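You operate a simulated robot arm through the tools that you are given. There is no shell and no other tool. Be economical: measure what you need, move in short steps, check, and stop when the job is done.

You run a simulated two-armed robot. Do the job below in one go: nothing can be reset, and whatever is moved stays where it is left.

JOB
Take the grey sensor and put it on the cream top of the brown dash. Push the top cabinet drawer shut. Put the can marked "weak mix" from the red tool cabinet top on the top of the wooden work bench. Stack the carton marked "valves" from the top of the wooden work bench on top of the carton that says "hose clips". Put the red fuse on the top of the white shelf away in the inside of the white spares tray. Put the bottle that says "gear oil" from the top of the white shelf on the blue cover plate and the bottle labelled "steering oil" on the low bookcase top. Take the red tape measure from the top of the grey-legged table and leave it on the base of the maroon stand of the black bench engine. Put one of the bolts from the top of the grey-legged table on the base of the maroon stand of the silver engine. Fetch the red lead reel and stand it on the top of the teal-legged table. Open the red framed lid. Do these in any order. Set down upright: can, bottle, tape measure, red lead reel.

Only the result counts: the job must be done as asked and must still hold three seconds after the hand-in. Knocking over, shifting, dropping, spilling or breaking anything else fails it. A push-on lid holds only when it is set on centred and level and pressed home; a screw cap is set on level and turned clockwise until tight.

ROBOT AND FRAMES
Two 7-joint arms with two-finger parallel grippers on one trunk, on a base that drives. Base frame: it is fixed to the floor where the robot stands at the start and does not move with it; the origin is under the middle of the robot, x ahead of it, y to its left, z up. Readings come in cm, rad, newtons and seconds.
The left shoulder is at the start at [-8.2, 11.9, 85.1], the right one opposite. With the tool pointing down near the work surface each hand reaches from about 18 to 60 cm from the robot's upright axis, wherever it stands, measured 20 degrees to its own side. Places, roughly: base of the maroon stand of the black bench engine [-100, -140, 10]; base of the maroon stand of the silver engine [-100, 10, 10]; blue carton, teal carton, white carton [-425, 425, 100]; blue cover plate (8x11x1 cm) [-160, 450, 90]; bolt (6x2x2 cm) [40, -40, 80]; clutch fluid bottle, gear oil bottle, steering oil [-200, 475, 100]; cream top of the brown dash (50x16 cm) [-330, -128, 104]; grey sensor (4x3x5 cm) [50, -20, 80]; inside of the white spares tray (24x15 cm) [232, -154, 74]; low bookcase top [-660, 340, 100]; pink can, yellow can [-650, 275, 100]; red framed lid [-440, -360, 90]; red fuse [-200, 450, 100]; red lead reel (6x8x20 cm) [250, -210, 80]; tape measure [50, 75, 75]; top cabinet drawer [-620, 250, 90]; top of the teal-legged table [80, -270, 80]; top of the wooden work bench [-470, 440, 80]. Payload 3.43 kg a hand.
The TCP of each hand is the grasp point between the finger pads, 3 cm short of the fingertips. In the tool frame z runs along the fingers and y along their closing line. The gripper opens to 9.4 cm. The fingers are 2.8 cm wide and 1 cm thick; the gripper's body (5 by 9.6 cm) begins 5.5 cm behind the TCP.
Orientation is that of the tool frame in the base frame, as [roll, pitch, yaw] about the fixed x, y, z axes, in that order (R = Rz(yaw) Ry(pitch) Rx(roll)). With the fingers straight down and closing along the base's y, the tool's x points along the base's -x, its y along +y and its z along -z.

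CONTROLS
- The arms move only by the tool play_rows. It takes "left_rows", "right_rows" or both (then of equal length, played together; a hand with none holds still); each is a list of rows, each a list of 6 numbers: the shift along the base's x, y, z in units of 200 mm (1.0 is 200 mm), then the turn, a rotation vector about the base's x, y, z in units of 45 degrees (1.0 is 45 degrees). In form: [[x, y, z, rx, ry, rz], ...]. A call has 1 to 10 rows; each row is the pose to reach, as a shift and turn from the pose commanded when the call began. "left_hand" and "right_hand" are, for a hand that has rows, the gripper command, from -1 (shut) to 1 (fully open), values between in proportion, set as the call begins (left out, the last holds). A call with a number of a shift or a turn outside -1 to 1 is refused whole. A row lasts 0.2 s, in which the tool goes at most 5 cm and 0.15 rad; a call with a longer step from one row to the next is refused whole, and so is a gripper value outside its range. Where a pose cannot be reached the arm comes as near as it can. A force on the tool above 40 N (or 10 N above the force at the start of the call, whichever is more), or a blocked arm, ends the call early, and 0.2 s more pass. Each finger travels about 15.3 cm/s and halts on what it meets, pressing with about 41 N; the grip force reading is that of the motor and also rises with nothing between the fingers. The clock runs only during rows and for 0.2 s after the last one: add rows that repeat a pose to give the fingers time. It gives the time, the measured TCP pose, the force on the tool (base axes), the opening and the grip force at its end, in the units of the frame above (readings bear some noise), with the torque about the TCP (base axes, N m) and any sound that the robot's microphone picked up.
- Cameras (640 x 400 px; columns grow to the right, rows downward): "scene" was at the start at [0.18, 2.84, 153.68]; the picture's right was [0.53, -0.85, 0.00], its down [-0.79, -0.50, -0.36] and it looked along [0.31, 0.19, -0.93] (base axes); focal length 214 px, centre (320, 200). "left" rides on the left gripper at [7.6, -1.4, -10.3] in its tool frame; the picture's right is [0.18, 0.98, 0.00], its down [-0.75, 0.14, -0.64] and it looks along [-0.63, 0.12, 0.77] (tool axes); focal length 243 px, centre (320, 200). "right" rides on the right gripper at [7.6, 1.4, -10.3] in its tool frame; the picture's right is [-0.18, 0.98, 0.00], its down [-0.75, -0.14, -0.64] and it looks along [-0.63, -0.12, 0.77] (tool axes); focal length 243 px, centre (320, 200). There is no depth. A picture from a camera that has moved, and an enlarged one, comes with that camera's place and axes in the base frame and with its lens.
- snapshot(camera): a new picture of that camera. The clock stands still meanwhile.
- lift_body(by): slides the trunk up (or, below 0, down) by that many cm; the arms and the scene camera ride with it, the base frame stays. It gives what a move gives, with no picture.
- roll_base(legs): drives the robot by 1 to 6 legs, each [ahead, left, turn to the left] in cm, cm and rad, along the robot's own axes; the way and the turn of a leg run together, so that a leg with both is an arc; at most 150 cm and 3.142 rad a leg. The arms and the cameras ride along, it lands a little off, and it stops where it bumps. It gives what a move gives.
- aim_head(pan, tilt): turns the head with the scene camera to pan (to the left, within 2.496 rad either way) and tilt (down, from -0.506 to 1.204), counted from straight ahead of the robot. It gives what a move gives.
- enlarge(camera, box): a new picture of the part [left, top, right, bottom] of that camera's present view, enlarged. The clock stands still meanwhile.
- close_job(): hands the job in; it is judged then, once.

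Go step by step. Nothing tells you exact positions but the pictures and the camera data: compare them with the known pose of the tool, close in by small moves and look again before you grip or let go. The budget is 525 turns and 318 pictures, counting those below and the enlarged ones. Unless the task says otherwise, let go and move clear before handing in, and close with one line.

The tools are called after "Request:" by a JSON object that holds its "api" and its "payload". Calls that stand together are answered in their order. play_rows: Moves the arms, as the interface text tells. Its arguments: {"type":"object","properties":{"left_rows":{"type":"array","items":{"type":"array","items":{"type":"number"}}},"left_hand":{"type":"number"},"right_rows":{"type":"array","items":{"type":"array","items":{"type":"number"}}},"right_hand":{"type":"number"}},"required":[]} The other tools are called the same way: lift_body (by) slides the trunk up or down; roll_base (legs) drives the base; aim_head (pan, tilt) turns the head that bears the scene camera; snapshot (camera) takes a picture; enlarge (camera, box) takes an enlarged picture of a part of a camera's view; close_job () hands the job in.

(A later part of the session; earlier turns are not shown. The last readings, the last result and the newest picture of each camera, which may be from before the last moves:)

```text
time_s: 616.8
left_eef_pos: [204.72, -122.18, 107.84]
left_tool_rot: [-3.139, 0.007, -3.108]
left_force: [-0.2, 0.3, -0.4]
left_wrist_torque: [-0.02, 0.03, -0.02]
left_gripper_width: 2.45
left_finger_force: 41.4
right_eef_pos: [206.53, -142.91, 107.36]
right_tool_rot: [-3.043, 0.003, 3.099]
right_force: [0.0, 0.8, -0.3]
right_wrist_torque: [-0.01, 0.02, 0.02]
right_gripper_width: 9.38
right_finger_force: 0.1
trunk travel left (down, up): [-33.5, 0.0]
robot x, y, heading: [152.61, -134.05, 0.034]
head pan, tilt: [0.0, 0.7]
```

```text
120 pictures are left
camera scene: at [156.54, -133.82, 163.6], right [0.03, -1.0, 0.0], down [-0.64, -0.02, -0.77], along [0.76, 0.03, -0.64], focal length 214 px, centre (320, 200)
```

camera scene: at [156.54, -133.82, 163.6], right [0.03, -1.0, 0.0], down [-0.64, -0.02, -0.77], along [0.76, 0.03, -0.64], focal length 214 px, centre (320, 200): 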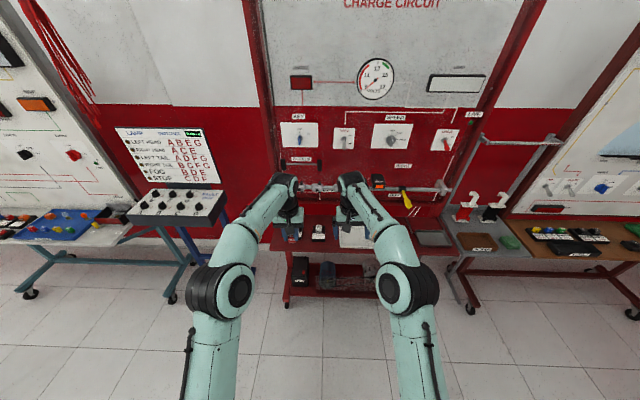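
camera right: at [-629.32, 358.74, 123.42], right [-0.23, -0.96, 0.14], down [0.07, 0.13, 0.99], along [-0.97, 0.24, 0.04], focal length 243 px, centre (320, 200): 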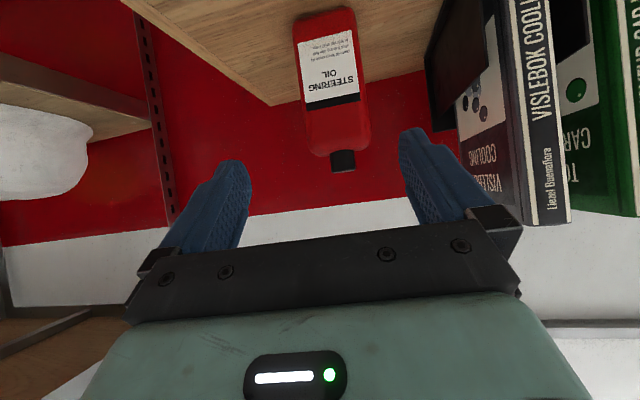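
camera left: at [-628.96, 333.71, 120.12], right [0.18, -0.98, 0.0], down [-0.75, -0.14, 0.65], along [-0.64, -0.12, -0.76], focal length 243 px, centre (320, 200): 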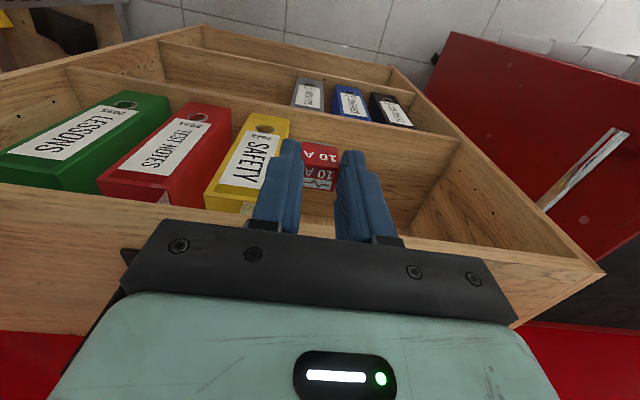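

Request:
{"api": "play_rows", "payload": {"right_rows": [[-0.25, 0, 0, 0, 0, 0], [-0.5, 0, 0, 0, 0, 0], [-0.75, 0, 0, 0, 0, 0], [-1, 0, 0, 0, 0, 0]]}}

Request:
{"api": "play_rows", "payload": {"right_rows": [[0, -0.25, 0, 0, 0, 0], [0, -0.5, 0, 0, 0, 0], [0, -0.75, 0, 0, 0, 0]], "left_rows": [[-0.25, 0, 0, 0, 0, 0], [-0.5, 0, 0, 0, 0, 0], [-0.6, 0, 0, 0, 0, 0]]}}

Request:
{"api": "enlarge", "payload": {"camera": "scene", "box": [260, 160, 420, 280]}}

Request:
{"api": "enlarge", "payload": {"camera": "scene", "box": [400, 160, 560, 280]}}

```text
time_s: 617.8
left_eef_pos: [204.61, -122.26, 107.89]
left_tool_rot: [3.141, 0.01, -3.108]
left_force: [0.0, -0.4, -1.1]
left_wrist_torque: [0.01, -0.03, -0.02]
left_gripper_width: 2.43
left_finger_force: 40.9
right_eef_pos: [186.47, -142.76, 107.41]
right_tool_rot: [-3.044, 0.005, 3.099]
right_force: [-1.3, 0.6, -0.5]
right_wrist_torque: [0.01, 0.01, -0.01]
right_gripper_width: 9.4
right_finger_force: 0.0
trunk travel left (down, up): [-33.5, 0.0]
robot x, y, heading: [152.88, -133.68, 0.03]
head pan, tilt: [0.0, 0.7]
```

```text
time_s: 618.6
left_eef_pos: [192.76, -122.07, 107.94]
left_tool_rot: [-3.142, 0.008, -3.109]
left_force: [0.5, 0.1, 0.1]
left_wrist_torque: [0.02, -0.02, -0.03]
left_gripper_width: 2.42
left_finger_force: 40.9
right_eef_pos: [186.49, -158.12, 107.49]
right_tool_rot: [-3.043, 0.003, 3.1]
right_force: [0.7, -0.2, 0.3]
right_wrist_torque: [0.01, -0.01, -0.01]
right_gripper_width: 9.37
right_finger_force: 0.0
trunk travel left (down, up): [-33.5, 0.0]
robot x, y, heading: [152.58, -133.78, 0.033]
head pan, tilt: [0.0, 0.7]
```

```text
3.33 times, centred on (340, 220) of scene
camera zoom: at [156.54, -133.92, 163.6], right [0.03, -1.0, 0.0], down [-0.64, -0.02, -0.77], along [0.76, 0.03, -0.64], focal length 715 px, centre (253, 133)
```

zoom: 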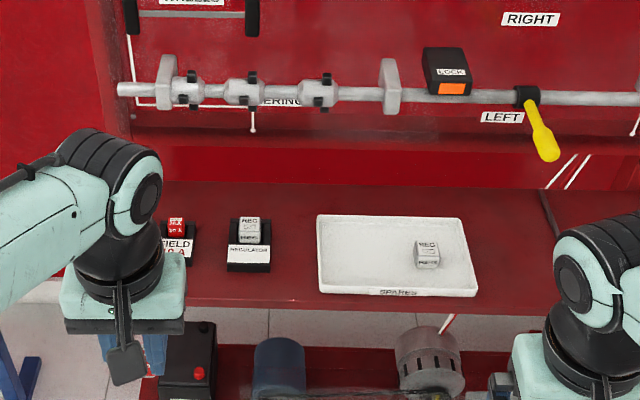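

```text
3.33 times, centred on (480, 220) of scene
camera zoom: at [156.54, -133.92, 163.6], right [0.03, -1.0, 0.0], down [-0.64, -0.02, -0.77], along [0.76, 0.03, -0.64], focal length 715 px, centre (-213, 133)
```

zoom: 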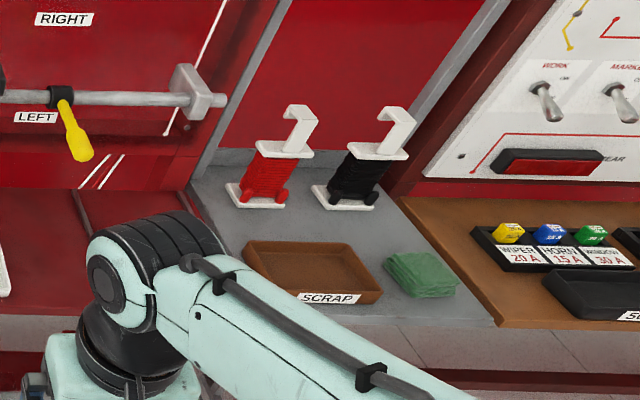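

Request:
{"api": "roll_base", "payload": {"legs": [[0, -27, -0.03], [28, 0, 0]]}}

Request:
{"api": "play_rows", "payload": {"left_rows": [[0.1, -0.05, -0.2, 0, 0, 0], [0.2, -0.1, -0.4, 0, 0, 0], [0.3, -0.15, -0.6, 0, 0, 0], [0.4, -0.15, -0.8, 0, 0, 0]]}}

Request:
{"api": "snapshot", "payload": {"camera": "left"}}

Request:
{"api": "snapshot", "payload": {"camera": "scene"}}

```text
time_s: 623.1
left_eef_pos: [221.13, -149.38, 107.96]
left_tool_rot: [-3.141, 0.007, -3.131]
left_force: [-0.3, -0.5, -0.9]
left_wrist_torque: [0.03, 0.03, -0.01]
left_gripper_width: 2.43
left_finger_force: 40.5
right_eef_pos: [214.07, -185.25, 107.36]
right_tool_rot: [-3.044, 0.006, 3.078]
right_force: [-0.3, -0.1, 1.1]
right_wrist_torque: [0.02, -0.02, -0.01]
right_gripper_width: 9.39
right_finger_force: 0.0
trunk travel left (down, up): [-33.5, 0.0]
robot x, y, heading: [180.64, -160.29, 0.007]
head pan, tilt: [0.0, 0.7]
```

```text
time_s: 624.1
left_eef_pos: [229.53, -152.26, 92.23]
left_tool_rot: [3.141, 0.005, -3.131]
left_force: [0.3, 0.3, 0.2]
left_wrist_torque: [0.05, 0.0, -0.03]
left_gripper_width: 2.46
left_finger_force: 41.1
right_eef_pos: [214.12, -185.17, 107.42]
right_tool_rot: [-3.045, 0.003, 3.078]
right_force: [-0.4, -0.4, 0.2]
right_wrist_torque: [-0.02, 0.05, -0.01]
right_gripper_width: 9.43
right_finger_force: 0.1
trunk travel left (down, up): [-33.5, 0.0]
robot x, y, heading: [181.13, -160.04, 0.01]
head pan, tilt: [0.0, 0.7]
```

```text
117 pictures are left
camera left: at [221.86, -153.79, 102.33], right [-0.2, 0.98, 0.0], down [0.75, 0.15, 0.65], along [0.64, 0.13, -0.76], focal length 243 px, centre (320, 200)
```

left: 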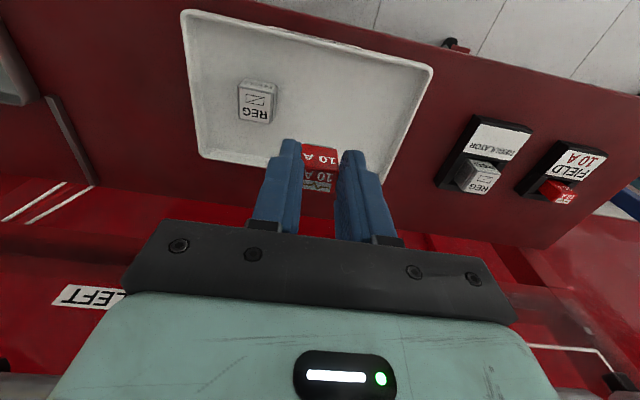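

```text
116 pictures are left
camera scene: at [184.84, -160.34, 163.59], right [0.01, -1.0, 0.0], down [-0.64, -0.01, -0.76], along [0.76, 0.01, -0.64], focal length 214 px, centre (320, 200)
```

scene: 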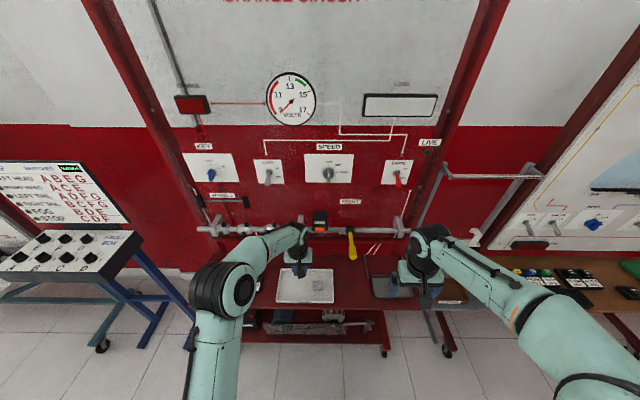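

Request:
{"api": "play_rows", "payload": {"left_rows": [[0.1, 0.1, -0.1, 0, 0, 0], [0.17, 0.19, -0.3, 0, 0, 0], [0.17, 0.19, -0.5, 0, 0, 0], [0.17, 0.19, -0.6, 0, 0, 0], [0.17, 0.19, -0.65, 0, 0, 0], [0.17, 0.19, -0.7, 0, 0, 0], [0.17, 0.19, -0.75, 0, 0, 0]]}}

Request:
{"api": "snapshot", "payload": {"camera": "left"}}

```text
time_s: 625.5
left_eef_pos: [232.9, -148.65, 78.48]
left_tool_rot: [-3.139, 0.021, -3.128]
left_force: [-1.7, 0.4, 12.9]
left_wrist_torque: [0.04, -0.03, 0.05]
left_gripper_width: 2.42
left_finger_force: 40.6
right_eef_pos: [213.98, -185.18, 107.45]
right_tool_rot: [-3.045, 0.004, 3.078]
right_force: [0.1, -0.2, -0.4]
right_wrist_torque: [0.04, -0.01, -0.02]
right_gripper_width: 9.4
right_finger_force: 0.2
trunk travel left (down, up): [-33.5, 0.0]
robot x, y, heading: [180.79, -160.32, 0.014]
head pan, tilt: [0.0, 0.7]
stopped in row 7 (left hand): the force on the tool passed its limit at 50 N (the readings are from after the stop); the commanded pose is now the measured one
```

```text
115 pictures are left
camera left: at [225.19, -150.12, 88.47], right [-0.2, 0.98, 0.0], down [0.74, 0.15, 0.66], along [0.65, 0.13, -0.75], focal length 243 px, centre (320, 200)
```

left: 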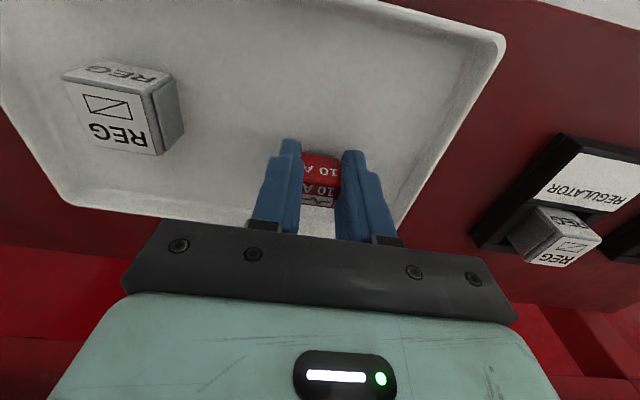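

The fuse touches the tray floor inside. I release and rise.

Request:
{"api": "play_rows", "payload": {"left_rows": [[0, 0, 0, 0, 0, 0], [0, 0, 0, 0, 0, 0]], "left_hand": -0.2}}

Request:
{"api": "play_rows", "payload": {"left_rows": [[0, 0, 0.2, 0, 0, 0], [-0.1, 0, 0.4, 0, 0, 0], [-0.2, 0, 0.6, 0, 0, 0], [-0.3, 0.0, 0.8, 0, 0, 0], [-0.45, 0.1, 1, 0, 0, 0]]}}

Request:
{"api": "snapshot", "payload": {"camera": "left"}}

```text
time_s: 626.1
left_eef_pos: [232.87, -148.67, 78.1]
left_tool_rot: [3.141, 0.015, -3.129]
left_force: [0.4, -0.7, -0.1]
left_wrist_torque: [0.0, -0.02, 0.0]
left_gripper_width: 3.76
left_finger_force: 0.0
right_eef_pos: [214.14, -185.14, 107.48]
right_tool_rot: [-3.044, 0.004, 3.077]
right_force: [0.1, -0.4, -0.1]
right_wrist_torque: [-0.01, -0.04, 0.01]
right_gripper_width: 9.38
right_finger_force: 0.1
trunk travel left (down, up): [-33.5, 0.0]
robot x, y, heading: [180.51, -160.3, 0.011]
head pan, tilt: [0.0, 0.7]
```

```text
refused: row 5 steps farther than a row can; nothing moved
```

```text
114 pictures are left
camera left: at [225.2, -150.11, 88.27], right [-0.2, 0.98, 0.0], down [0.74, 0.15, 0.65], along [0.64, 0.13, -0.76], focal length 243 px, centre (320, 200)
```

left: 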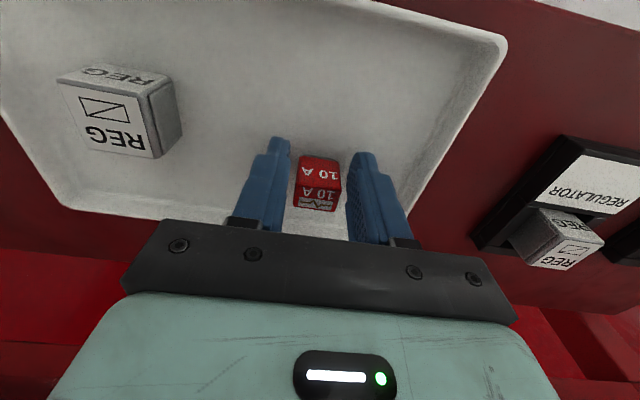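

Request:
{"api": "play_rows", "payload": {"left_rows": [[0, 0, 0.2, 0, 0, 0], [-0.05, 0, 0.4, 0, 0, 0], [-0.1, 0, 0.6, 0, 0, 0], [-0.2, 0.0, 0.8, 0, 0, 0], [-0.3, 0.05, 1, 0, 0, 0]]}}

Request:
{"api": "play_rows", "payload": {"left_rows": [[-0.15, 0.1, 0.1, 0, 0, 0], [-0.35, 0.2, 0.2, 0, 0, 0], [-0.55, 0.3, 0.3, 0, 0, 0]]}}

Request:
{"api": "roll_base", "payload": {"legs": [[-20, 0, 0], [0, -45, 0]]}}

Request:
{"api": "snapshot", "payload": {"camera": "scene"}}

```text
time_s: 627.4
left_eef_pos: [226.77, -147.37, 98.41]
left_tool_rot: [3.141, 0.015, -3.127]
left_force: [-0.6, 1.0, -0.3]
left_wrist_torque: [-0.02, -0.04, -0.02]
left_gripper_width: 3.73
left_finger_force: 0.2
right_eef_pos: [213.93, -185.1, 107.49]
right_tool_rot: [-3.044, 0.004, 3.078]
right_force: [0.6, -0.1, 0.2]
right_wrist_torque: [0.01, -0.03, -0.02]
right_gripper_width: 9.4
right_finger_force: 0.0
trunk travel left (down, up): [-33.5, 0.0]
robot x, y, heading: [180.82, -160.16, 0.008]
head pan, tilt: [0.0, 0.7]
```

```text
time_s: 628.1
left_eef_pos: [215.65, -141.53, 104.45]
left_tool_rot: [-3.141, 0.017, -3.13]
left_force: [0.2, 0.1, -0.4]
left_wrist_torque: [0.0, -0.01, 0.04]
left_gripper_width: 3.76
left_finger_force: 0.0
right_eef_pos: [213.98, -185.2, 107.44]
right_tool_rot: [-3.042, 0.004, 3.078]
right_force: [-0.2, -1.4, 0.0]
right_wrist_torque: [-0.01, -0.04, -0.05]
right_gripper_width: 9.4
right_finger_force: 0.2
trunk travel left (down, up): [-33.5, 0.0]
robot x, y, heading: [180.92, -160.75, 0.01]
head pan, tilt: [0.0, 0.7]
```

```text
time_s: 633.9
left_eef_pos: [196.53, -186.99, 104.33]
left_tool_rot: [3.141, 0.017, -3.122]
left_force: [-0.9, -0.5, -0.8]
left_wrist_torque: [0.01, -0.02, 0.02]
left_gripper_width: 3.75
left_finger_force: 0.0
right_eef_pos: [195.19, -230.67, 107.34]
right_tool_rot: [-3.043, 0.004, 3.085]
right_force: [0.1, 0.6, 0.5]
right_wrist_torque: [-0.01, 0.02, 0.02]
right_gripper_width: 9.39
right_finger_force: 0.0
trunk travel left (down, up): [-33.5, 0.0]
robot x, y, heading: [161.59, -205.6, 0.015]
head pan, tilt: [0.0, 0.7]
```

```text
113 pictures are left
camera scene: at [165.67, -206.0, 163.6], right [0.02, -1.0, 0.0], down [-0.64, -0.01, -0.76], along [0.76, 0.01, -0.64], focal length 214 px, centre (320, 200)
```

scene: 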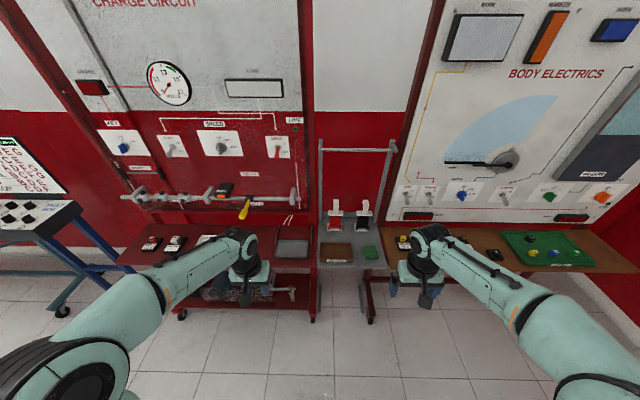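

Request:
{"api": "enlarge", "payload": {"camera": "scene", "box": [300, 130, 420, 280]}}

```text
2.67 times, centred on (360, 205) of scene
camera zoom: at [165.67, -206.0, 163.6], right [0.02, -1.0, 0.0], down [-0.64, -0.01, -0.76], along [0.76, 0.01, -0.64], focal length 572 px, centre (213, 187)
```

zoom: 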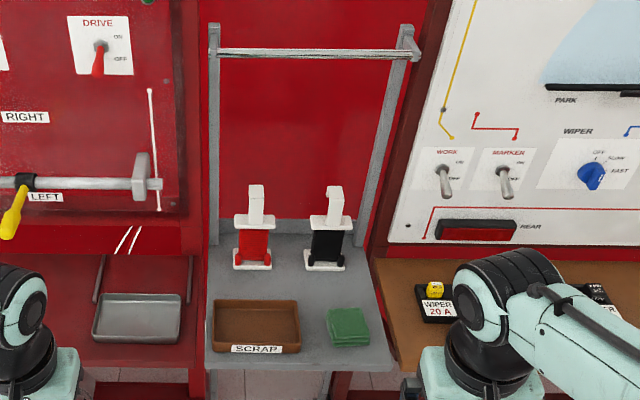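

Request:
{"api": "enlarge", "payload": {"camera": "scene", "box": [320, 190, 380, 240]}}

```text
8.00 times, centred on (350, 215) of scene
camera zoom: at [165.67, -206.0, 163.6], right [0.02, -1.0, 0.0], down [-0.64, -0.01, -0.76], along [0.76, 0.01, -0.64], focal length 1716 px, centre (80, 80)
```

zoom: 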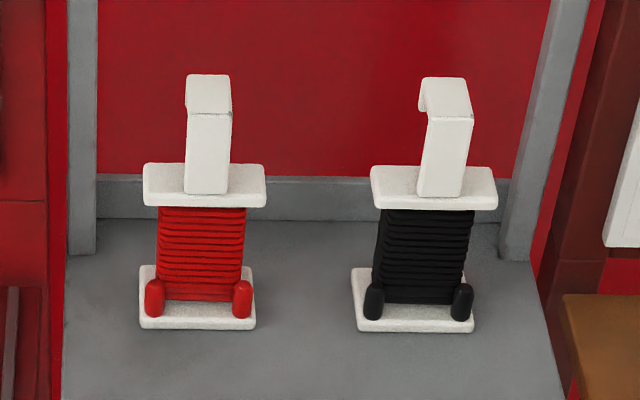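

Request:
{"api": "play_rows", "payload": {"right_rows": [[0, 0, 0, 0.06, -0.15, 0.03], [0, 0, 0, 0.12, -0.3, 0.07], [0, 0, 0, 0.12, -0.45, 0.07], [0, 0, 0, 0.12, -0.6, 0.07], [0, 0, 0, 0.12, -0.75, 0.07]], "right_hand": 0.3}}

Request:
{"api": "roll_base", "payload": {"legs": [[20, 8, -0.015]]}}

Request:
{"api": "snapshot", "payload": {"camera": "right"}}

Request:
{"api": "snapshot", "payload": {"camera": "scene"}}

```text
time_s: 635.1
left_eef_pos: [196.43, -187.05, 104.33]
left_tool_rot: [-3.141, 0.015, -3.123]
left_force: [-0.2, 0.4, -0.2]
left_wrist_torque: [0.01, 0.0, 0.02]
left_gripper_width: 3.76
left_finger_force: 0.1
right_eef_pos: [195.09, -230.65, 107.48]
right_tool_rot: [3.114, 0.592, 3.101]
right_force: [-0.2, -0.9, 0.7]
right_wrist_torque: [0.0, -0.02, 0.0]
right_gripper_width: 6.14
right_finger_force: 0.0
trunk travel left (down, up): [-33.5, 0.0]
robot x, y, heading: [161.93, -206.03, 0.023]
head pan, tilt: [0.0, 0.7]
```

```text
time_s: 636.7
left_eef_pos: [216.46, -179.46, 104.37]
left_tool_rot: [3.141, 0.016, -3.138]
left_force: [0.1, -0.2, -0.3]
left_wrist_torque: [0.02, 0.01, -0.01]
left_gripper_width: 3.76
left_finger_force: 0.1
right_eef_pos: [214.41, -222.97, 107.32]
right_tool_rot: [3.113, 0.586, 3.088]
right_force: [0.8, -0.4, 0.8]
right_wrist_torque: [0.03, -0.01, -0.01]
right_gripper_width: 6.1
right_finger_force: 0.1
trunk travel left (down, up): [-33.5, 0.0]
robot x, y, heading: [181.02, -197.74, 0.007]
head pan, tilt: [0.0, 0.7]
```

```text
110 pictures are left
camera right: at [202.45, -221.21, 111.69], right [0.19, 0.97, 0.12], down [0.26, -0.17, 0.95], along [0.95, -0.15, -0.29], focal length 243 px, centre (320, 200)
```

right: 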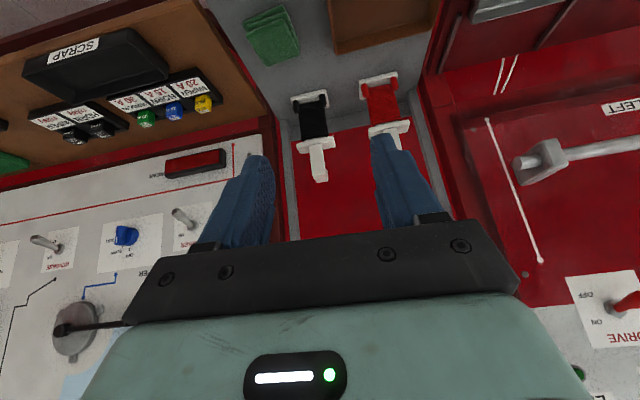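

```text
109 pictures are left
camera scene: at [185.29, -197.93, 163.58], right [0.0, -1.0, 0.0], down [-0.64, 0.0, -0.77], along [0.77, 0.0, -0.64], focal length 214 px, centre (320, 200)
```

scene: 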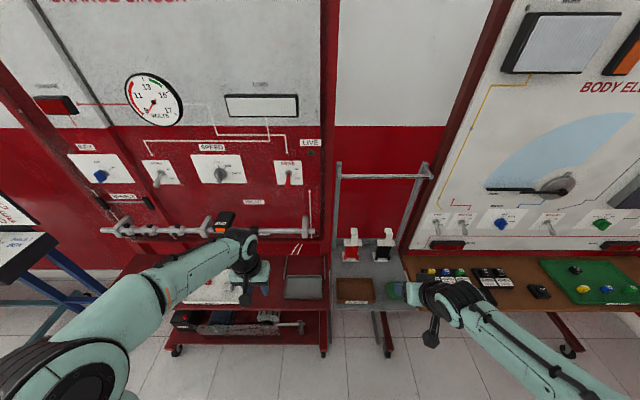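

Request:
{"api": "play_rows", "payload": {"right_rows": [[0.1, 0.2, 0, 0, 0, 0], [0.3, 0.35, -0.05, 0, 0, 0], [0.5, 0.5, -0.1, 0, 0, 0], [0.7, 0.5, -0.2, 0, 0, 0], [0.9, 0.5, -0.3, 0, 0, 0]]}}

Request:
{"api": "snapshot", "payload": {"camera": "right"}}

Request:
{"api": "enlarge", "payload": {"camera": "scene", "box": [310, 190, 430, 290]}}

```text
refused: row 2 steps farther than a row can; nothing moved
```

```text
108 pictures are left
camera right: at [202.45, -221.21, 111.69], right [0.19, 0.97, 0.12], down [0.26, -0.17, 0.95], along [0.95, -0.15, -0.29], focal length 243 px, centre (320, 200)
```

right: 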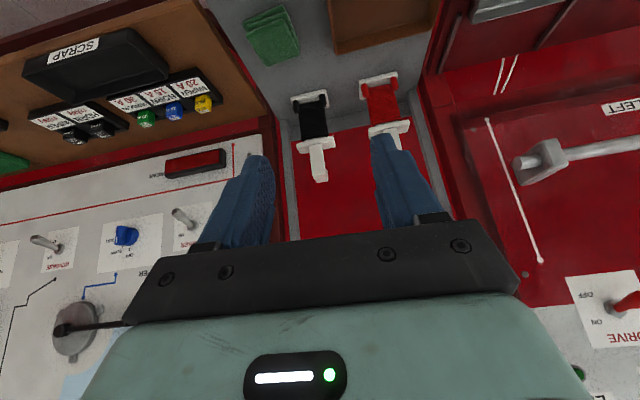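

```text
4.00 times, centred on (370, 240) of scene
camera zoom: at [185.29, -197.93, 163.58], right [0.0, -1.0, 0.0], down [-0.64, 0.0, -0.77], along [0.77, 0.0, -0.64], focal length 858 px, centre (120, 40)
```

zoom: 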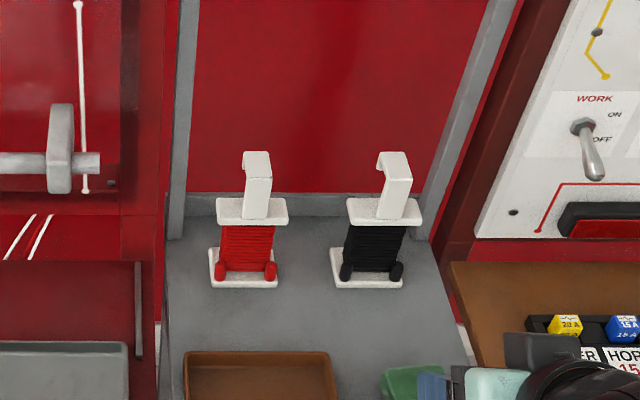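

Request:
{"api": "play_rows", "payload": {"right_rows": [[0.1, 0.15, 0, 0, 0, 0], [0.25, 0.3, -0.05, 0, 0, 0], [0.42, 0.45, -0.1, 0, 0, 0], [0.62, 0.5, -0.2, 0, 0, 0], [0.82, 0.5, -0.3, 0, 0, 0], [1.0, 0.5, -0.4, 0, 0, 0]]}}

Request:
{"api": "snapshot", "payload": {"camera": "right"}}

Request:
{"api": "enlarge", "payload": {"camera": "scene", "box": [310, 190, 430, 290]}}

```text
time_s: 638.1
left_eef_pos: [216.49, -179.45, 104.37]
left_tool_rot: [3.141, 0.015, -3.137]
left_force: [0.4, 0.6, 0.0]
left_wrist_torque: [0.01, 0.03, 0.01]
left_gripper_width: 3.75
left_finger_force: 0.0
right_eef_pos: [234.72, -213.03, 99.48]
right_tool_rot: [3.114, 0.588, 3.088]
right_force: [0.5, 0.2, -0.1]
right_wrist_torque: [-0.01, 0.02, 0.04]
right_gripper_width: 6.12
right_finger_force: 0.0
trunk travel left (down, up): [-33.5, 0.0]
robot x, y, heading: [181.36, -198.0, 0.002]
head pan, tilt: [0.0, 0.7]
```

```text
106 pictures are left
camera right: at [222.67, -211.27, 103.76], right [0.19, 0.97, 0.13], down [0.26, -0.17, 0.95], along [0.95, -0.15, -0.29], focal length 243 px, centre (320, 200)
```

right: 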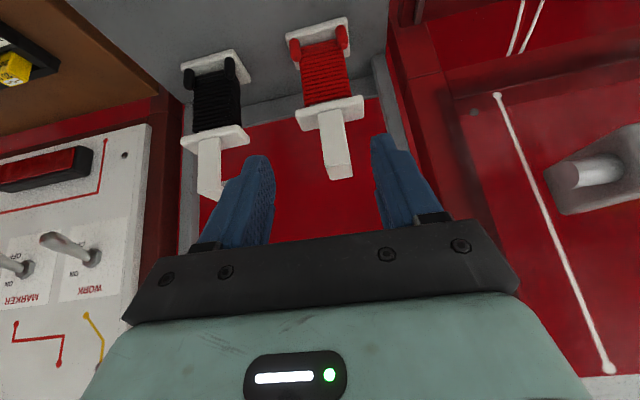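

```text
4.00 times, centred on (370, 240) of scene
camera zoom: at [185.45, -197.91, 163.6], right [0.0, -1.0, 0.0], down [-0.64, 0.0, -0.76], along [0.76, 0.0, -0.64], focal length 858 px, centre (120, 40)
```

zoom: 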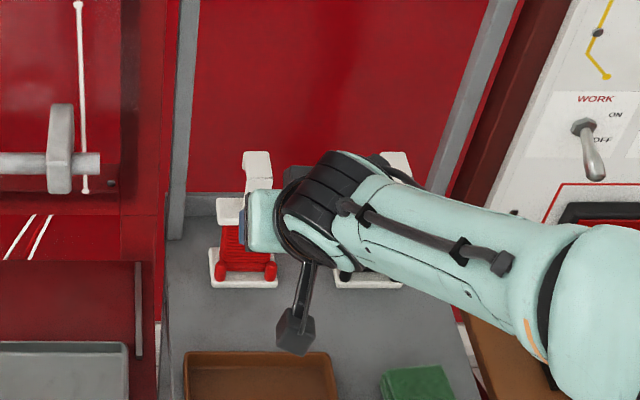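

Request:
{"api": "play_rows", "payload": {"right_rows": [[0.15, 0.01, -0.05, 0, 0, 0], [0.3, 0.02, -0.12, 0, 0, 0], [0.45, 0.02, -0.2, 0, 0, 0], [0.57, 0.02, -0.3, 0, 0, 0], [0.62, 0.02, -0.38, 0, 0, 0]]}}

Request:
{"api": "snapshot", "payload": {"camera": "right"}}

Request:
{"api": "enlarge", "payload": {"camera": "scene", "box": [310, 190, 430, 290]}}

```text
time_s: 639.3
left_eef_pos: [216.41, -179.33, 104.29]
left_tool_rot: [-3.141, 0.017, -3.137]
left_force: [0.6, -0.1, -0.1]
left_wrist_torque: [0.0, 0.0, 0.0]
left_gripper_width: 3.74
left_finger_force: 0.0
right_eef_pos: [247.14, -212.74, 91.68]
right_tool_rot: [3.113, 0.587, 3.088]
right_force: [-0.3, -0.5, -0.8]
right_wrist_torque: [-0.02, -0.01, 0.02]
right_gripper_width: 6.1
right_finger_force: 0.1
trunk travel left (down, up): [-33.5, 0.0]
robot x, y, heading: [181.53, -197.74, 0.005]
head pan, tilt: [0.0, 0.7]
```

```text
104 pictures are left
camera right: at [235.09, -210.99, 96.14], right [0.19, 0.97, 0.13], down [0.26, -0.17, 0.95], along [0.95, -0.15, -0.29], focal length 243 px, centre (320, 200)
```

right: 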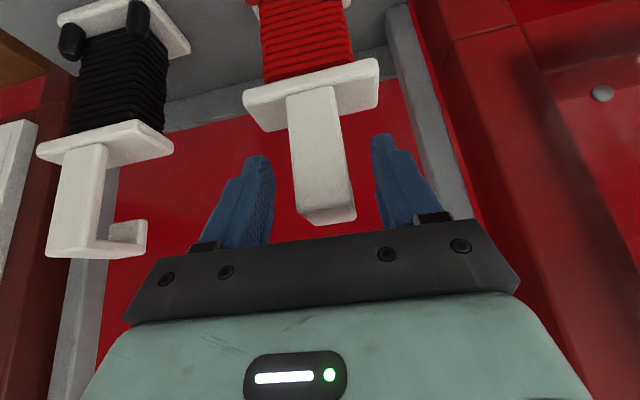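

```text
4.00 times, centred on (370, 240) of scene
camera zoom: at [185.34, -197.93, 163.59], right [0.0, -1.0, 0.0], down [-0.64, 0.0, -0.76], along [0.76, 0.0, -0.64], focal length 858 px, centre (120, 40)
```

zoom: 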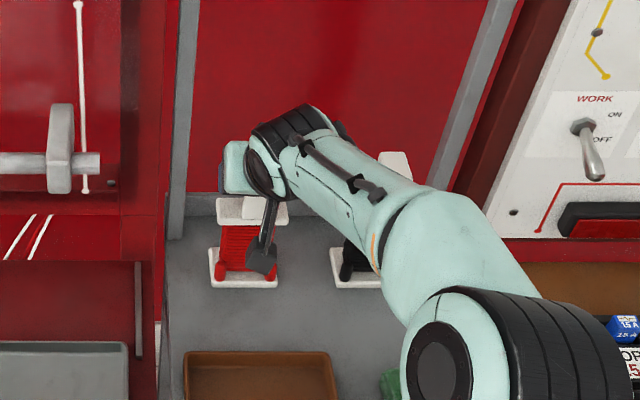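

Request:
{"api": "play_rows", "payload": {"right_rows": [[0, 0, 0, 0, 0, 0], [0, 0, 0, 0, 0, 0], [0, 0, 0, 0, 0, 0]], "right_hand": -1}}

Request:
{"api": "play_rows", "payload": {"right_rows": [[0, 0, 0.04, 0, 0, 0], [0, 0, 0.12, 0, 0, 0], [0, 0, 0.25, 0, 0, 0], [0, 0, 0.35, 0, 0, 0]]}}

Request:
{"api": "snapshot", "payload": {"camera": "right"}}

Request:
{"api": "enlarge", "payload": {"camera": "scene", "box": [310, 190, 430, 290]}}

```text
time_s: 640.1
left_eef_pos: [216.48, -179.49, 104.33]
left_tool_rot: [-3.141, 0.016, -3.136]
left_force: [-0.4, -0.1, -0.2]
left_wrist_torque: [0.03, 0.0, -0.03]
left_gripper_width: 3.77
left_finger_force: 0.1
right_eef_pos: [247.01, -212.71, 91.85]
right_tool_rot: [3.114, 0.588, 3.089]
right_force: [1.4, -2.0, -0.2]
right_wrist_torque: [-0.37, -0.15, 0.06]
right_gripper_width: 3.21
right_finger_force: 41.0
trunk travel left (down, up): [-33.5, 0.0]
robot x, y, heading: [181.47, -197.7, 0.007]
head pan, tilt: [0.0, 0.7]
```

```text
time_s: 641.1
left_eef_pos: [216.35, -179.32, 104.3]
left_tool_rot: [-3.141, 0.016, -3.135]
left_force: [-0.2, 0.0, -0.7]
left_wrist_torque: [-0.02, 0.0, -0.02]
left_gripper_width: 3.76
left_finger_force: 0.0
right_eef_pos: [246.91, -212.59, 99.02]
right_tool_rot: [3.114, 0.588, 3.089]
right_force: [0.1, -0.4, -1.1]
right_wrist_torque: [0.02, -0.01, 0.02]
right_gripper_width: 3.21
right_finger_force: 40.8
trunk travel left (down, up): [-33.5, 0.0]
robot x, y, heading: [181.73, -198.07, 0.002]
head pan, tilt: [0.0, 0.7]
```

```text
102 pictures are left
camera right: at [234.9, -210.96, 103.3], right [0.19, 0.97, 0.12], down [0.26, -0.17, 0.95], along [0.95, -0.15, -0.29], focal length 243 px, centre (320, 200)
```

right: 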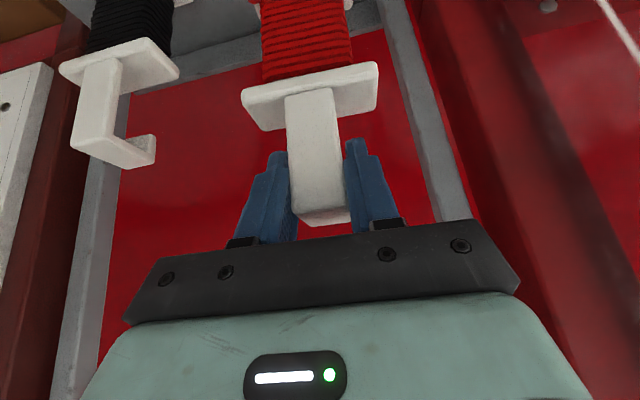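

```text
4.00 times, centred on (370, 240) of scene
camera zoom: at [185.33, -197.93, 163.6], right [0.0, -1.0, 0.0], down [-0.64, 0.0, -0.76], along [0.76, 0.0, -0.64], focal length 858 px, centre (120, 40)
```

zoom: 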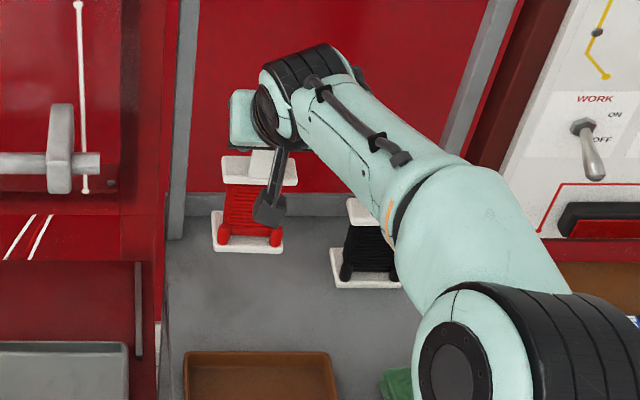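

Request:
{"api": "play_rows", "payload": {"right_rows": [[0, 0, 0.15, 0, 0, 0], [-0.1, 0, 0.3, 0, 0, 0], [-0.3, 0, 0.35, 0, 0, 0]]}}

Request:
{"api": "roll_base", "payload": {"legs": [[-38, 0, 0]]}}

Request:
{"api": "aim_head", "payload": {"pan": -1.9, "tilt": 0.6}}

Request:
{"api": "snapshot", "payload": {"camera": "scene"}}

```text
time_s: 641.9
left_eef_pos: [216.37, -179.32, 104.41]
left_tool_rot: [-3.141, 0.017, -3.136]
left_force: [-0.4, 0.4, 0.4]
left_wrist_torque: [0.02, 0.01, -0.02]
left_gripper_width: 3.74
left_finger_force: 0.2
right_eef_pos: [240.52, -212.67, 105.92]
right_tool_rot: [3.115, 0.588, 3.089]
right_force: [-0.1, -0.8, -2.0]
right_wrist_torque: [-0.01, -0.05, 0.02]
right_gripper_width: 3.17
right_finger_force: 40.8
trunk travel left (down, up): [-33.5, 0.0]
robot x, y, heading: [181.64, -197.8, 0.008]
head pan, tilt: [0.0, 0.7]
```

```text
time_s: 644.3
left_eef_pos: [179.18, -179.41, 104.37]
left_tool_rot: [3.141, 0.015, -3.133]
left_force: [-0.1, -0.2, -0.5]
left_wrist_torque: [-0.01, -0.03, -0.02]
left_gripper_width: 3.77
left_finger_force: 0.0
right_eef_pos: [203.57, -212.81, 105.93]
right_tool_rot: [3.113, 0.586, 3.092]
right_force: [-0.3, -0.1, -1.2]
right_wrist_torque: [0.0, 0.0, 0.02]
right_gripper_width: 3.19
right_finger_force: 40.7
trunk travel left (down, up): [-33.5, 0.0]
robot x, y, heading: [144.25, -197.84, 0.004]
head pan, tilt: [0.0, 0.7]
```

```text
time_s: 646.2
left_eef_pos: [179.23, -179.57, 104.33]
left_tool_rot: [-3.141, 0.015, -3.132]
left_force: [-0.7, -0.5, 0.9]
left_wrist_torque: [0.0, 0.0, -0.02]
left_gripper_width: 3.76
left_finger_force: 0.1
right_eef_pos: [203.47, -212.8, 105.88]
right_tool_rot: [3.113, 0.587, 3.092]
right_force: [-0.5, 0.0, -1.6]
right_wrist_torque: [-0.02, -0.01, -0.02]
right_gripper_width: 3.19
right_finger_force: 41.2
trunk travel left (down, up): [-33.5, 0.0]
robot x, y, heading: [144.31, -198.14, 0.004]
head pan, tilt: [-1.901, 0.6]
```

```text
100 pictures are left
camera scene: at [136.87, -206.6, 164.46], right [-0.95, 0.32, 0.0], down [0.18, 0.54, -0.83], along [-0.26, -0.78, -0.56], focal length 214 px, centre (320, 200)
```

scene: 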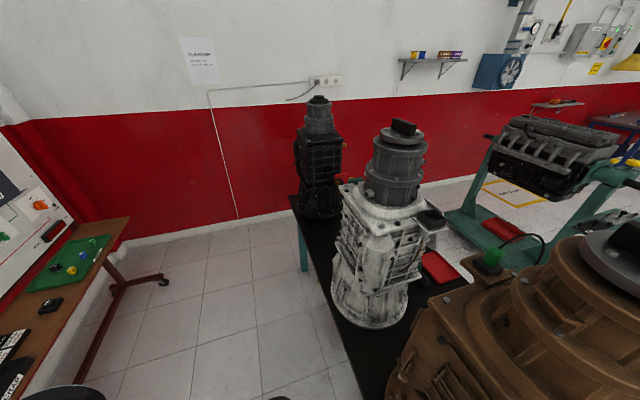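

Request:
{"api": "play_rows", "payload": {"right_rows": [[-0.2, 0, 0, 0, 0, 0], [-0.4, 0, 0, 0, 0, 0], [-0.6, 0.0, 0, 0, 0, 0], [-0.7, 0.0, 0, 0, 0, 0]]}}

Request:
{"api": "roll_base", "payload": {"legs": [[0, 70, 0], [-140, 0, 0]]}}

Request:
{"api": "aim_head", "payload": {"pan": -0.9, "tilt": 0.6}}

Request:
{"api": "snapshot", "payload": {"camera": "scene"}}

```text
time_s: 647.2
left_eef_pos: [179.27, -179.45, 104.39]
left_tool_rot: [3.141, 0.015, -3.134]
left_force: [0.5, -0.4, -0.4]
left_wrist_torque: [-0.01, -0.02, 0.0]
left_gripper_width: 3.76
left_finger_force: 0.0
right_eef_pos: [189.56, -212.56, 105.78]
right_tool_rot: [3.113, 0.589, 3.094]
right_force: [0.2, -0.2, -2.2]
right_wrist_torque: [0.02, 0.02, 0.0]
right_gripper_width: 3.22
right_finger_force: 41.7
trunk travel left (down, up): [-33.5, 0.0]
robot x, y, heading: [144.4, -198.02, 0.009]
head pan, tilt: [-1.901, 0.6]
```

```text
time_s: 660.4
left_eef_pos: [36.82, -110.8, 104.21]
left_tool_rot: [3.141, 0.016, -3.139]
left_force: [0.2, -0.1, 0.0]
left_wrist_torque: [0.04, -0.02, 0.02]
left_gripper_width: 3.74
left_finger_force: 0.0
right_eef_pos: [47.02, -143.93, 105.8]
right_tool_rot: [3.112, 0.589, 3.086]
right_force: [0.1, 0.7, -2.2]
right_wrist_torque: [0.01, -0.02, 0.0]
right_gripper_width: 3.17
right_finger_force: 41.4
trunk travel left (down, up): [-33.5, 0.0]
robot x, y, heading: [1.76, -129.21, -0.001]
head pan, tilt: [-1.901, 0.6]
```

```text
time_s: 661.6
left_eef_pos: [36.95, -110.81, 104.37]
left_tool_rot: [3.142, 0.016, -3.137]
left_force: [-0.3, -0.4, -0.9]
left_wrist_torque: [0.0, -0.03, 0.02]
left_gripper_width: 3.77
left_finger_force: 0.0
right_eef_pos: [47.08, -144.05, 105.7]
right_tool_rot: [3.113, 0.588, 3.088]
right_force: [-0.5, 0.3, -1.7]
right_wrist_torque: [-0.02, -0.02, -0.01]
right_gripper_width: 3.2
right_finger_force: 40.7
trunk travel left (down, up): [-33.5, 0.0]
robot x, y, heading: [1.63, -129.31, 0.004]
head pan, tilt: [-0.901, 0.6]
```

```text
99 pictures are left
camera scene: at [2.61, -136.3, 164.46], right [-0.78, -0.62, 0.0], down [-0.35, 0.44, -0.83], along [0.51, -0.65, -0.56], focal length 214 px, centre (320, 200)
```

scene: 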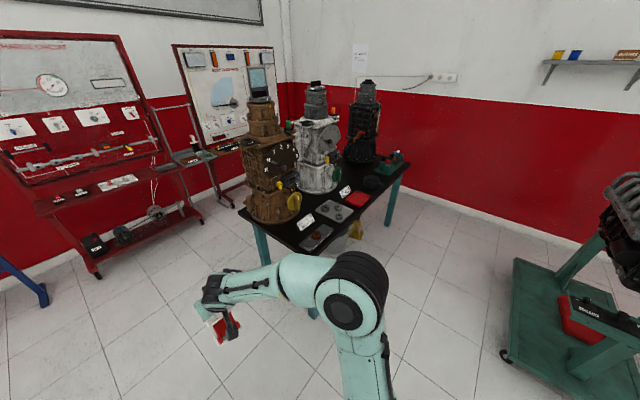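

Request:
{"api": "roll_base", "payload": {"legs": [[-3, -110, 0]]}}

Request:
{"api": "aim_head", "payload": {"pan": 0, "tilt": 0.8}}

Request:
{"api": "snapshot", "payload": {"camera": "scene"}}

```text
time_s: 671.5
left_eef_pos: [33.38, -220.37, 104.36]
left_tool_rot: [3.141, 0.015, 3.128]
left_force: [-0.3, 0.2, -0.1]
left_wrist_torque: [0.01, -0.02, 0.02]
left_gripper_width: 3.74
left_finger_force: 0.0
right_eef_pos: [42.99, -253.77, 105.8]
right_tool_rot: [3.114, 0.588, 3.067]
right_force: [-0.5, -0.3, -2.1]
right_wrist_torque: [-0.01, 0.04, 0.01]
right_gripper_width: 3.2
right_finger_force: 40.7
trunk travel left (down, up): [-33.5, 0.0]
robot x, y, heading: [-2.64, -238.11, -0.019]
head pan, tilt: [-0.901, 0.6]
```

```text
time_s: 672.7
left_eef_pos: [33.37, -220.43, 104.35]
left_tool_rot: [3.141, 0.016, 3.127]
left_force: [0.0, 0.3, 0.3]
left_wrist_torque: [0.02, 0.02, 0.03]
left_gripper_width: 3.77
left_finger_force: 0.1
right_eef_pos: [43.09, -253.78, 105.73]
right_tool_rot: [3.112, 0.587, 3.068]
right_force: [-0.4, -0.7, -1.0]
right_wrist_torque: [0.0, 0.02, -0.03]
right_gripper_width: 3.19
right_finger_force: 41.3
trunk travel left (down, up): [-33.5, 0.0]
robot x, y, heading: [-2.37, -237.68, -0.017]
head pan, tilt: [0.0, 0.799]
```

```text
98 pictures are left
camera scene: at [1.51, -238.36, 162.77], right [-0.02, -1.0, 0.0], down [-0.72, 0.01, -0.7], along [0.7, -0.01, -0.72], focal length 214 px, centre (320, 200)
```

scene: 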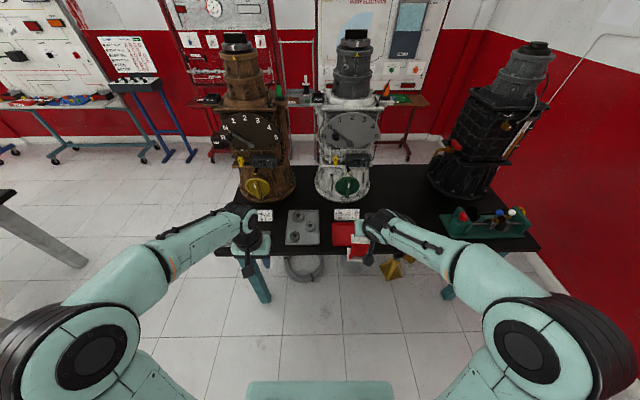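

Request:
{"api": "play_rows", "payload": {"right_rows": [[-0.1, -0.15, 0.05, 0, 0, 0], [-0.2, -0.3, 0.1, 0, 0, 0], [-0.3, -0.45, 0.1, 0, 0, 0]]}}

Request:
{"api": "enlarge", "payload": {"camera": "scene", "box": [240, 140, 560, 280]}}

```text
time_s: 673.5
left_eef_pos: [33.54, -220.57, 104.38]
left_tool_rot: [-3.141, 0.017, 3.127]
left_force: [-0.3, 0.6, 0.3]
left_wrist_torque: [-0.01, 0.02, -0.01]
left_gripper_width: 3.76
left_finger_force: 0.0
right_eef_pos: [37.09, -263.14, 107.85]
right_tool_rot: [3.113, 0.588, 3.07]
right_force: [-0.3, -0.6, -1.7]
right_wrist_torque: [0.0, 0.02, -0.01]
right_gripper_width: 3.2
right_finger_force: 40.9
trunk travel left (down, up): [-33.5, 0.0]
robot x, y, heading: [-1.95, -238.4, -0.014]
head pan, tilt: [0.0, 0.799]
```

```text
2.00 times, centred on (400, 210) of scene
camera zoom: at [1.42, -238.43, 162.77], right [-0.02, -1.0, 0.0], down [-0.72, 0.01, -0.7], along [0.7, -0.01, -0.72], focal length 429 px, centre (160, 180)
```

zoom: 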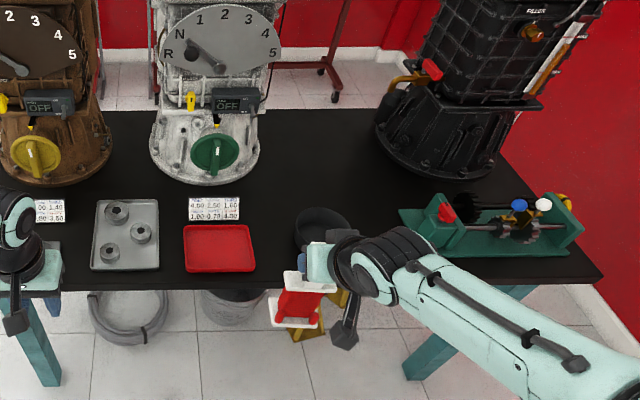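

Request:
{"api": "roll_base", "payload": {"legs": [[0, -20, 0.014], [26, 0, 0]]}}

Request:
{"api": "snapshot", "payload": {"camera": "scene"}}

Request:
{"api": "snapshot", "payload": {"camera": "right"}}

```text
time_s: 677.3
left_eef_pos: [58.91, -240.33, 104.31]
left_tool_rot: [3.14, 0.014, 3.138]
left_force: [0.3, -0.6, -0.1]
left_wrist_torque: [-0.01, 0.0, 0.01]
left_gripper_width: 3.76
left_finger_force: 0.1
right_eef_pos: [63.06, -282.89, 107.75]
right_tool_rot: [3.113, 0.587, 3.081]
right_force: [0.7, -0.6, -2.6]
right_wrist_torque: [0.02, 0.04, 0.02]
right_gripper_width: 3.18
right_finger_force: 40.8
trunk travel left (down, up): [-33.5, 0.0]
robot x, y, heading: [23.48, -258.66, -0.005]
head pan, tilt: [0.0, 0.799]
```

```text
96 pictures are left
camera scene: at [27.13, -258.62, 162.75], right [0.0, -1.0, 0.0], down [-0.72, 0.0, -0.7], along [0.7, 0.0, -0.72], focal length 214 px, centre (320, 200)
```

scene: 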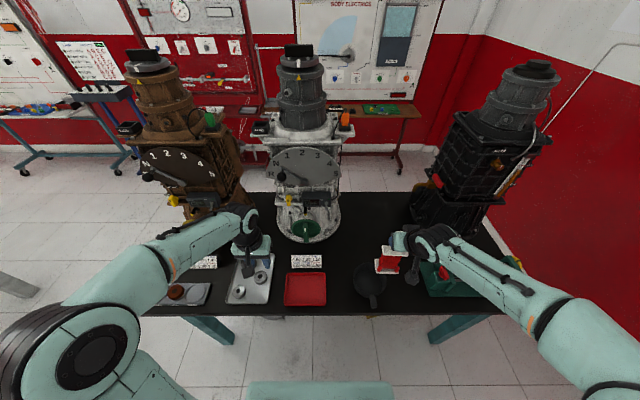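

```text
95 pictures are left
camera right: at [51.08, -281.02, 112.07], right [0.2, 0.97, 0.12], down [0.26, -0.18, 0.95], along [0.94, -0.16, -0.29], focal length 243 px, centre (320, 200)
```

right: 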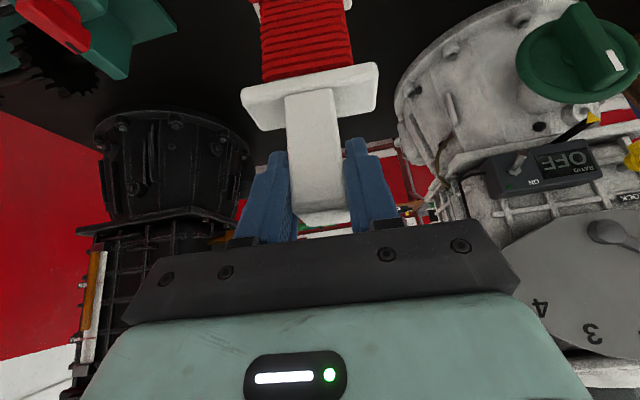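

Request:
{"api": "play_rows", "payload": {"right_rows": [[0.2, 0, 0, 0, 0, 0], [0.4, -0.02, 0, 0, 0, 0], [0.6, -0.05, 0, 0, 0, 0], [0.8, -0.05, 0, 0, 0, 0], [1.0, -0.05, -0.05, 0, 0, 0]]}}

Request:
{"api": "enlarge", "payload": {"camera": "scene", "box": [300, 180, 480, 310]}}

```text
time_s: 678.5
left_eef_pos: [59.04, -240.41, 104.29]
left_tool_rot: [-3.141, 0.016, 3.138]
left_force: [0.7, -0.9, -0.1]
left_wrist_torque: [0.01, 0.01, 0.0]
left_gripper_width: 3.77
left_finger_force: 0.0
right_eef_pos: [83.23, -284.11, 106.58]
right_tool_rot: [3.114, 0.586, 3.079]
right_force: [-0.1, 0.3, -1.4]
right_wrist_torque: [-0.02, 0.0, -0.03]
right_gripper_width: 3.19
right_finger_force: 40.9
trunk travel left (down, up): [-33.5, 0.0]
robot x, y, heading: [23.66, -258.44, -0.002]
head pan, tilt: [0.0, 0.799]
```

```text
3.08 times, centred on (390, 245) of scene
camera zoom: at [27.35, -258.64, 162.77], right [0.0, -1.0, 0.0], down [-0.72, 0.0, -0.7], along [0.7, 0.0, -0.72], focal length 660 px, centre (105, 62)
```

zoom: 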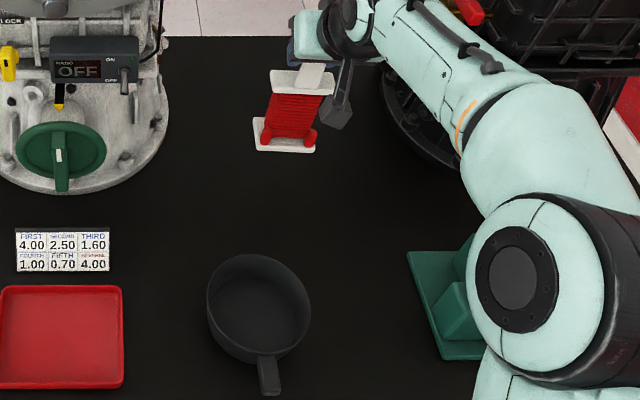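

Request:
{"api": "play_rows", "payload": {"right_rows": [[0, 0, -0.1, 0, 0, 0], [0, 0, -0.2, 0, 0, 0], [0, 0, -0.3, 0, 0, 0]]}}

Request:
{"api": "snapshot", "payload": {"camera": "scene"}}

```text
time_s: 679.3
left_eef_pos: [58.96, -240.21, 104.32]
left_tool_rot: [3.14, 0.017, 3.137]
left_force: [0.7, -0.2, -0.1]
left_wrist_torque: [-0.01, 0.0, 0.02]
left_gripper_width: 3.76
left_finger_force: 0.0
right_eef_pos: [83.08, -284.09, 100.77]
right_tool_rot: [3.112, 0.589, 3.078]
right_force: [0.5, 0.3, -2.1]
right_wrist_torque: [-0.01, 0.03, -0.01]
right_gripper_width: 3.2
right_finger_force: 41.4
trunk travel left (down, up): [-33.5, 0.0]
robot x, y, heading: [23.65, -258.66, -0.002]
head pan, tilt: [0.0, 0.799]
```

```text
93 pictures are left
camera scene: at [27.19, -258.63, 162.77], right [0.0, -1.0, 0.0], down [-0.72, 0.0, -0.7], along [0.7, 0.0, -0.72], focal length 214 px, centre (320, 200)
```

scene: 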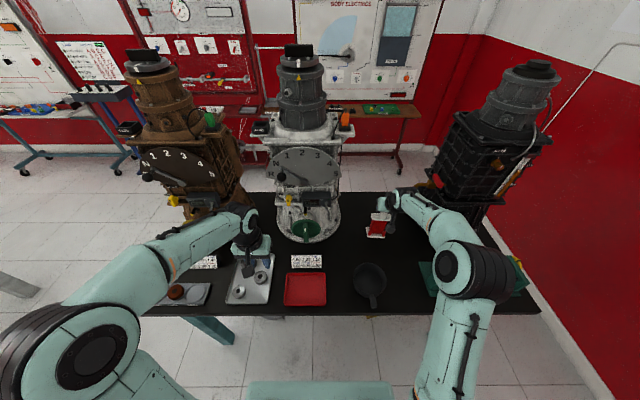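

Request:
{"api": "play_rows", "payload": {"right_rows": [[0, 0, -0.1, 0, 0, 0], [0, 0, -0.17, 0, 0, 0], [0, 0, -0.22, 0, 0, 0], [0, 0, -0.27, 0, 0, 0], [0, 0, -0.32, 0, 0, 0], [0, 0, -0.37, 0, 0, 0]]}}

Request:
{"api": "enlarge", "payload": {"camera": "scene", "box": [300, 180, 480, 310]}}

```text
time_s: 680.8
left_eef_pos: [58.77, -240.36, 104.4]
left_tool_rot: [-3.141, 0.019, 3.137]
left_force: [0.2, 0.4, 0.6]
left_wrist_torque: [0.0, -0.01, 0.01]
left_gripper_width: 3.77
left_finger_force: 0.1
right_eef_pos: [83.51, -283.56, 94.77]
right_tool_rot: [3.107, 0.615, 3.079]
right_force: [-10.4, 4.2, 19.1]
right_wrist_torque: [-0.12, 1.21, -0.3]
right_gripper_width: 3.23
right_finger_force: 41.1
trunk travel left (down, up): [-33.5, 0.0]
robot x, y, heading: [23.86, -258.61, -0.005]
head pan, tilt: [0.0, 0.799]
stopped in row 6 (right hand): the force on the tool passed its limit at 44 N (the readings are from after the stop); the commanded pose is now the measured one
```

```text
3.08 times, centred on (390, 245) of scene
camera zoom: at [26.89, -258.52, 162.78], right [0.0, -1.0, 0.0], down [-0.72, 0.0, -0.7], along [0.7, 0.0, -0.72], focal length 660 px, centre (105, 62)
```

zoom: 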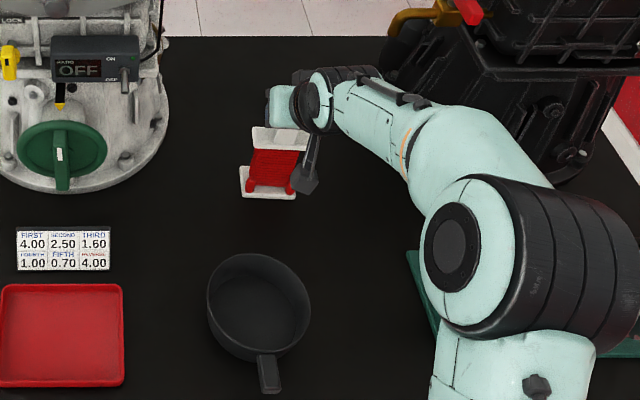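

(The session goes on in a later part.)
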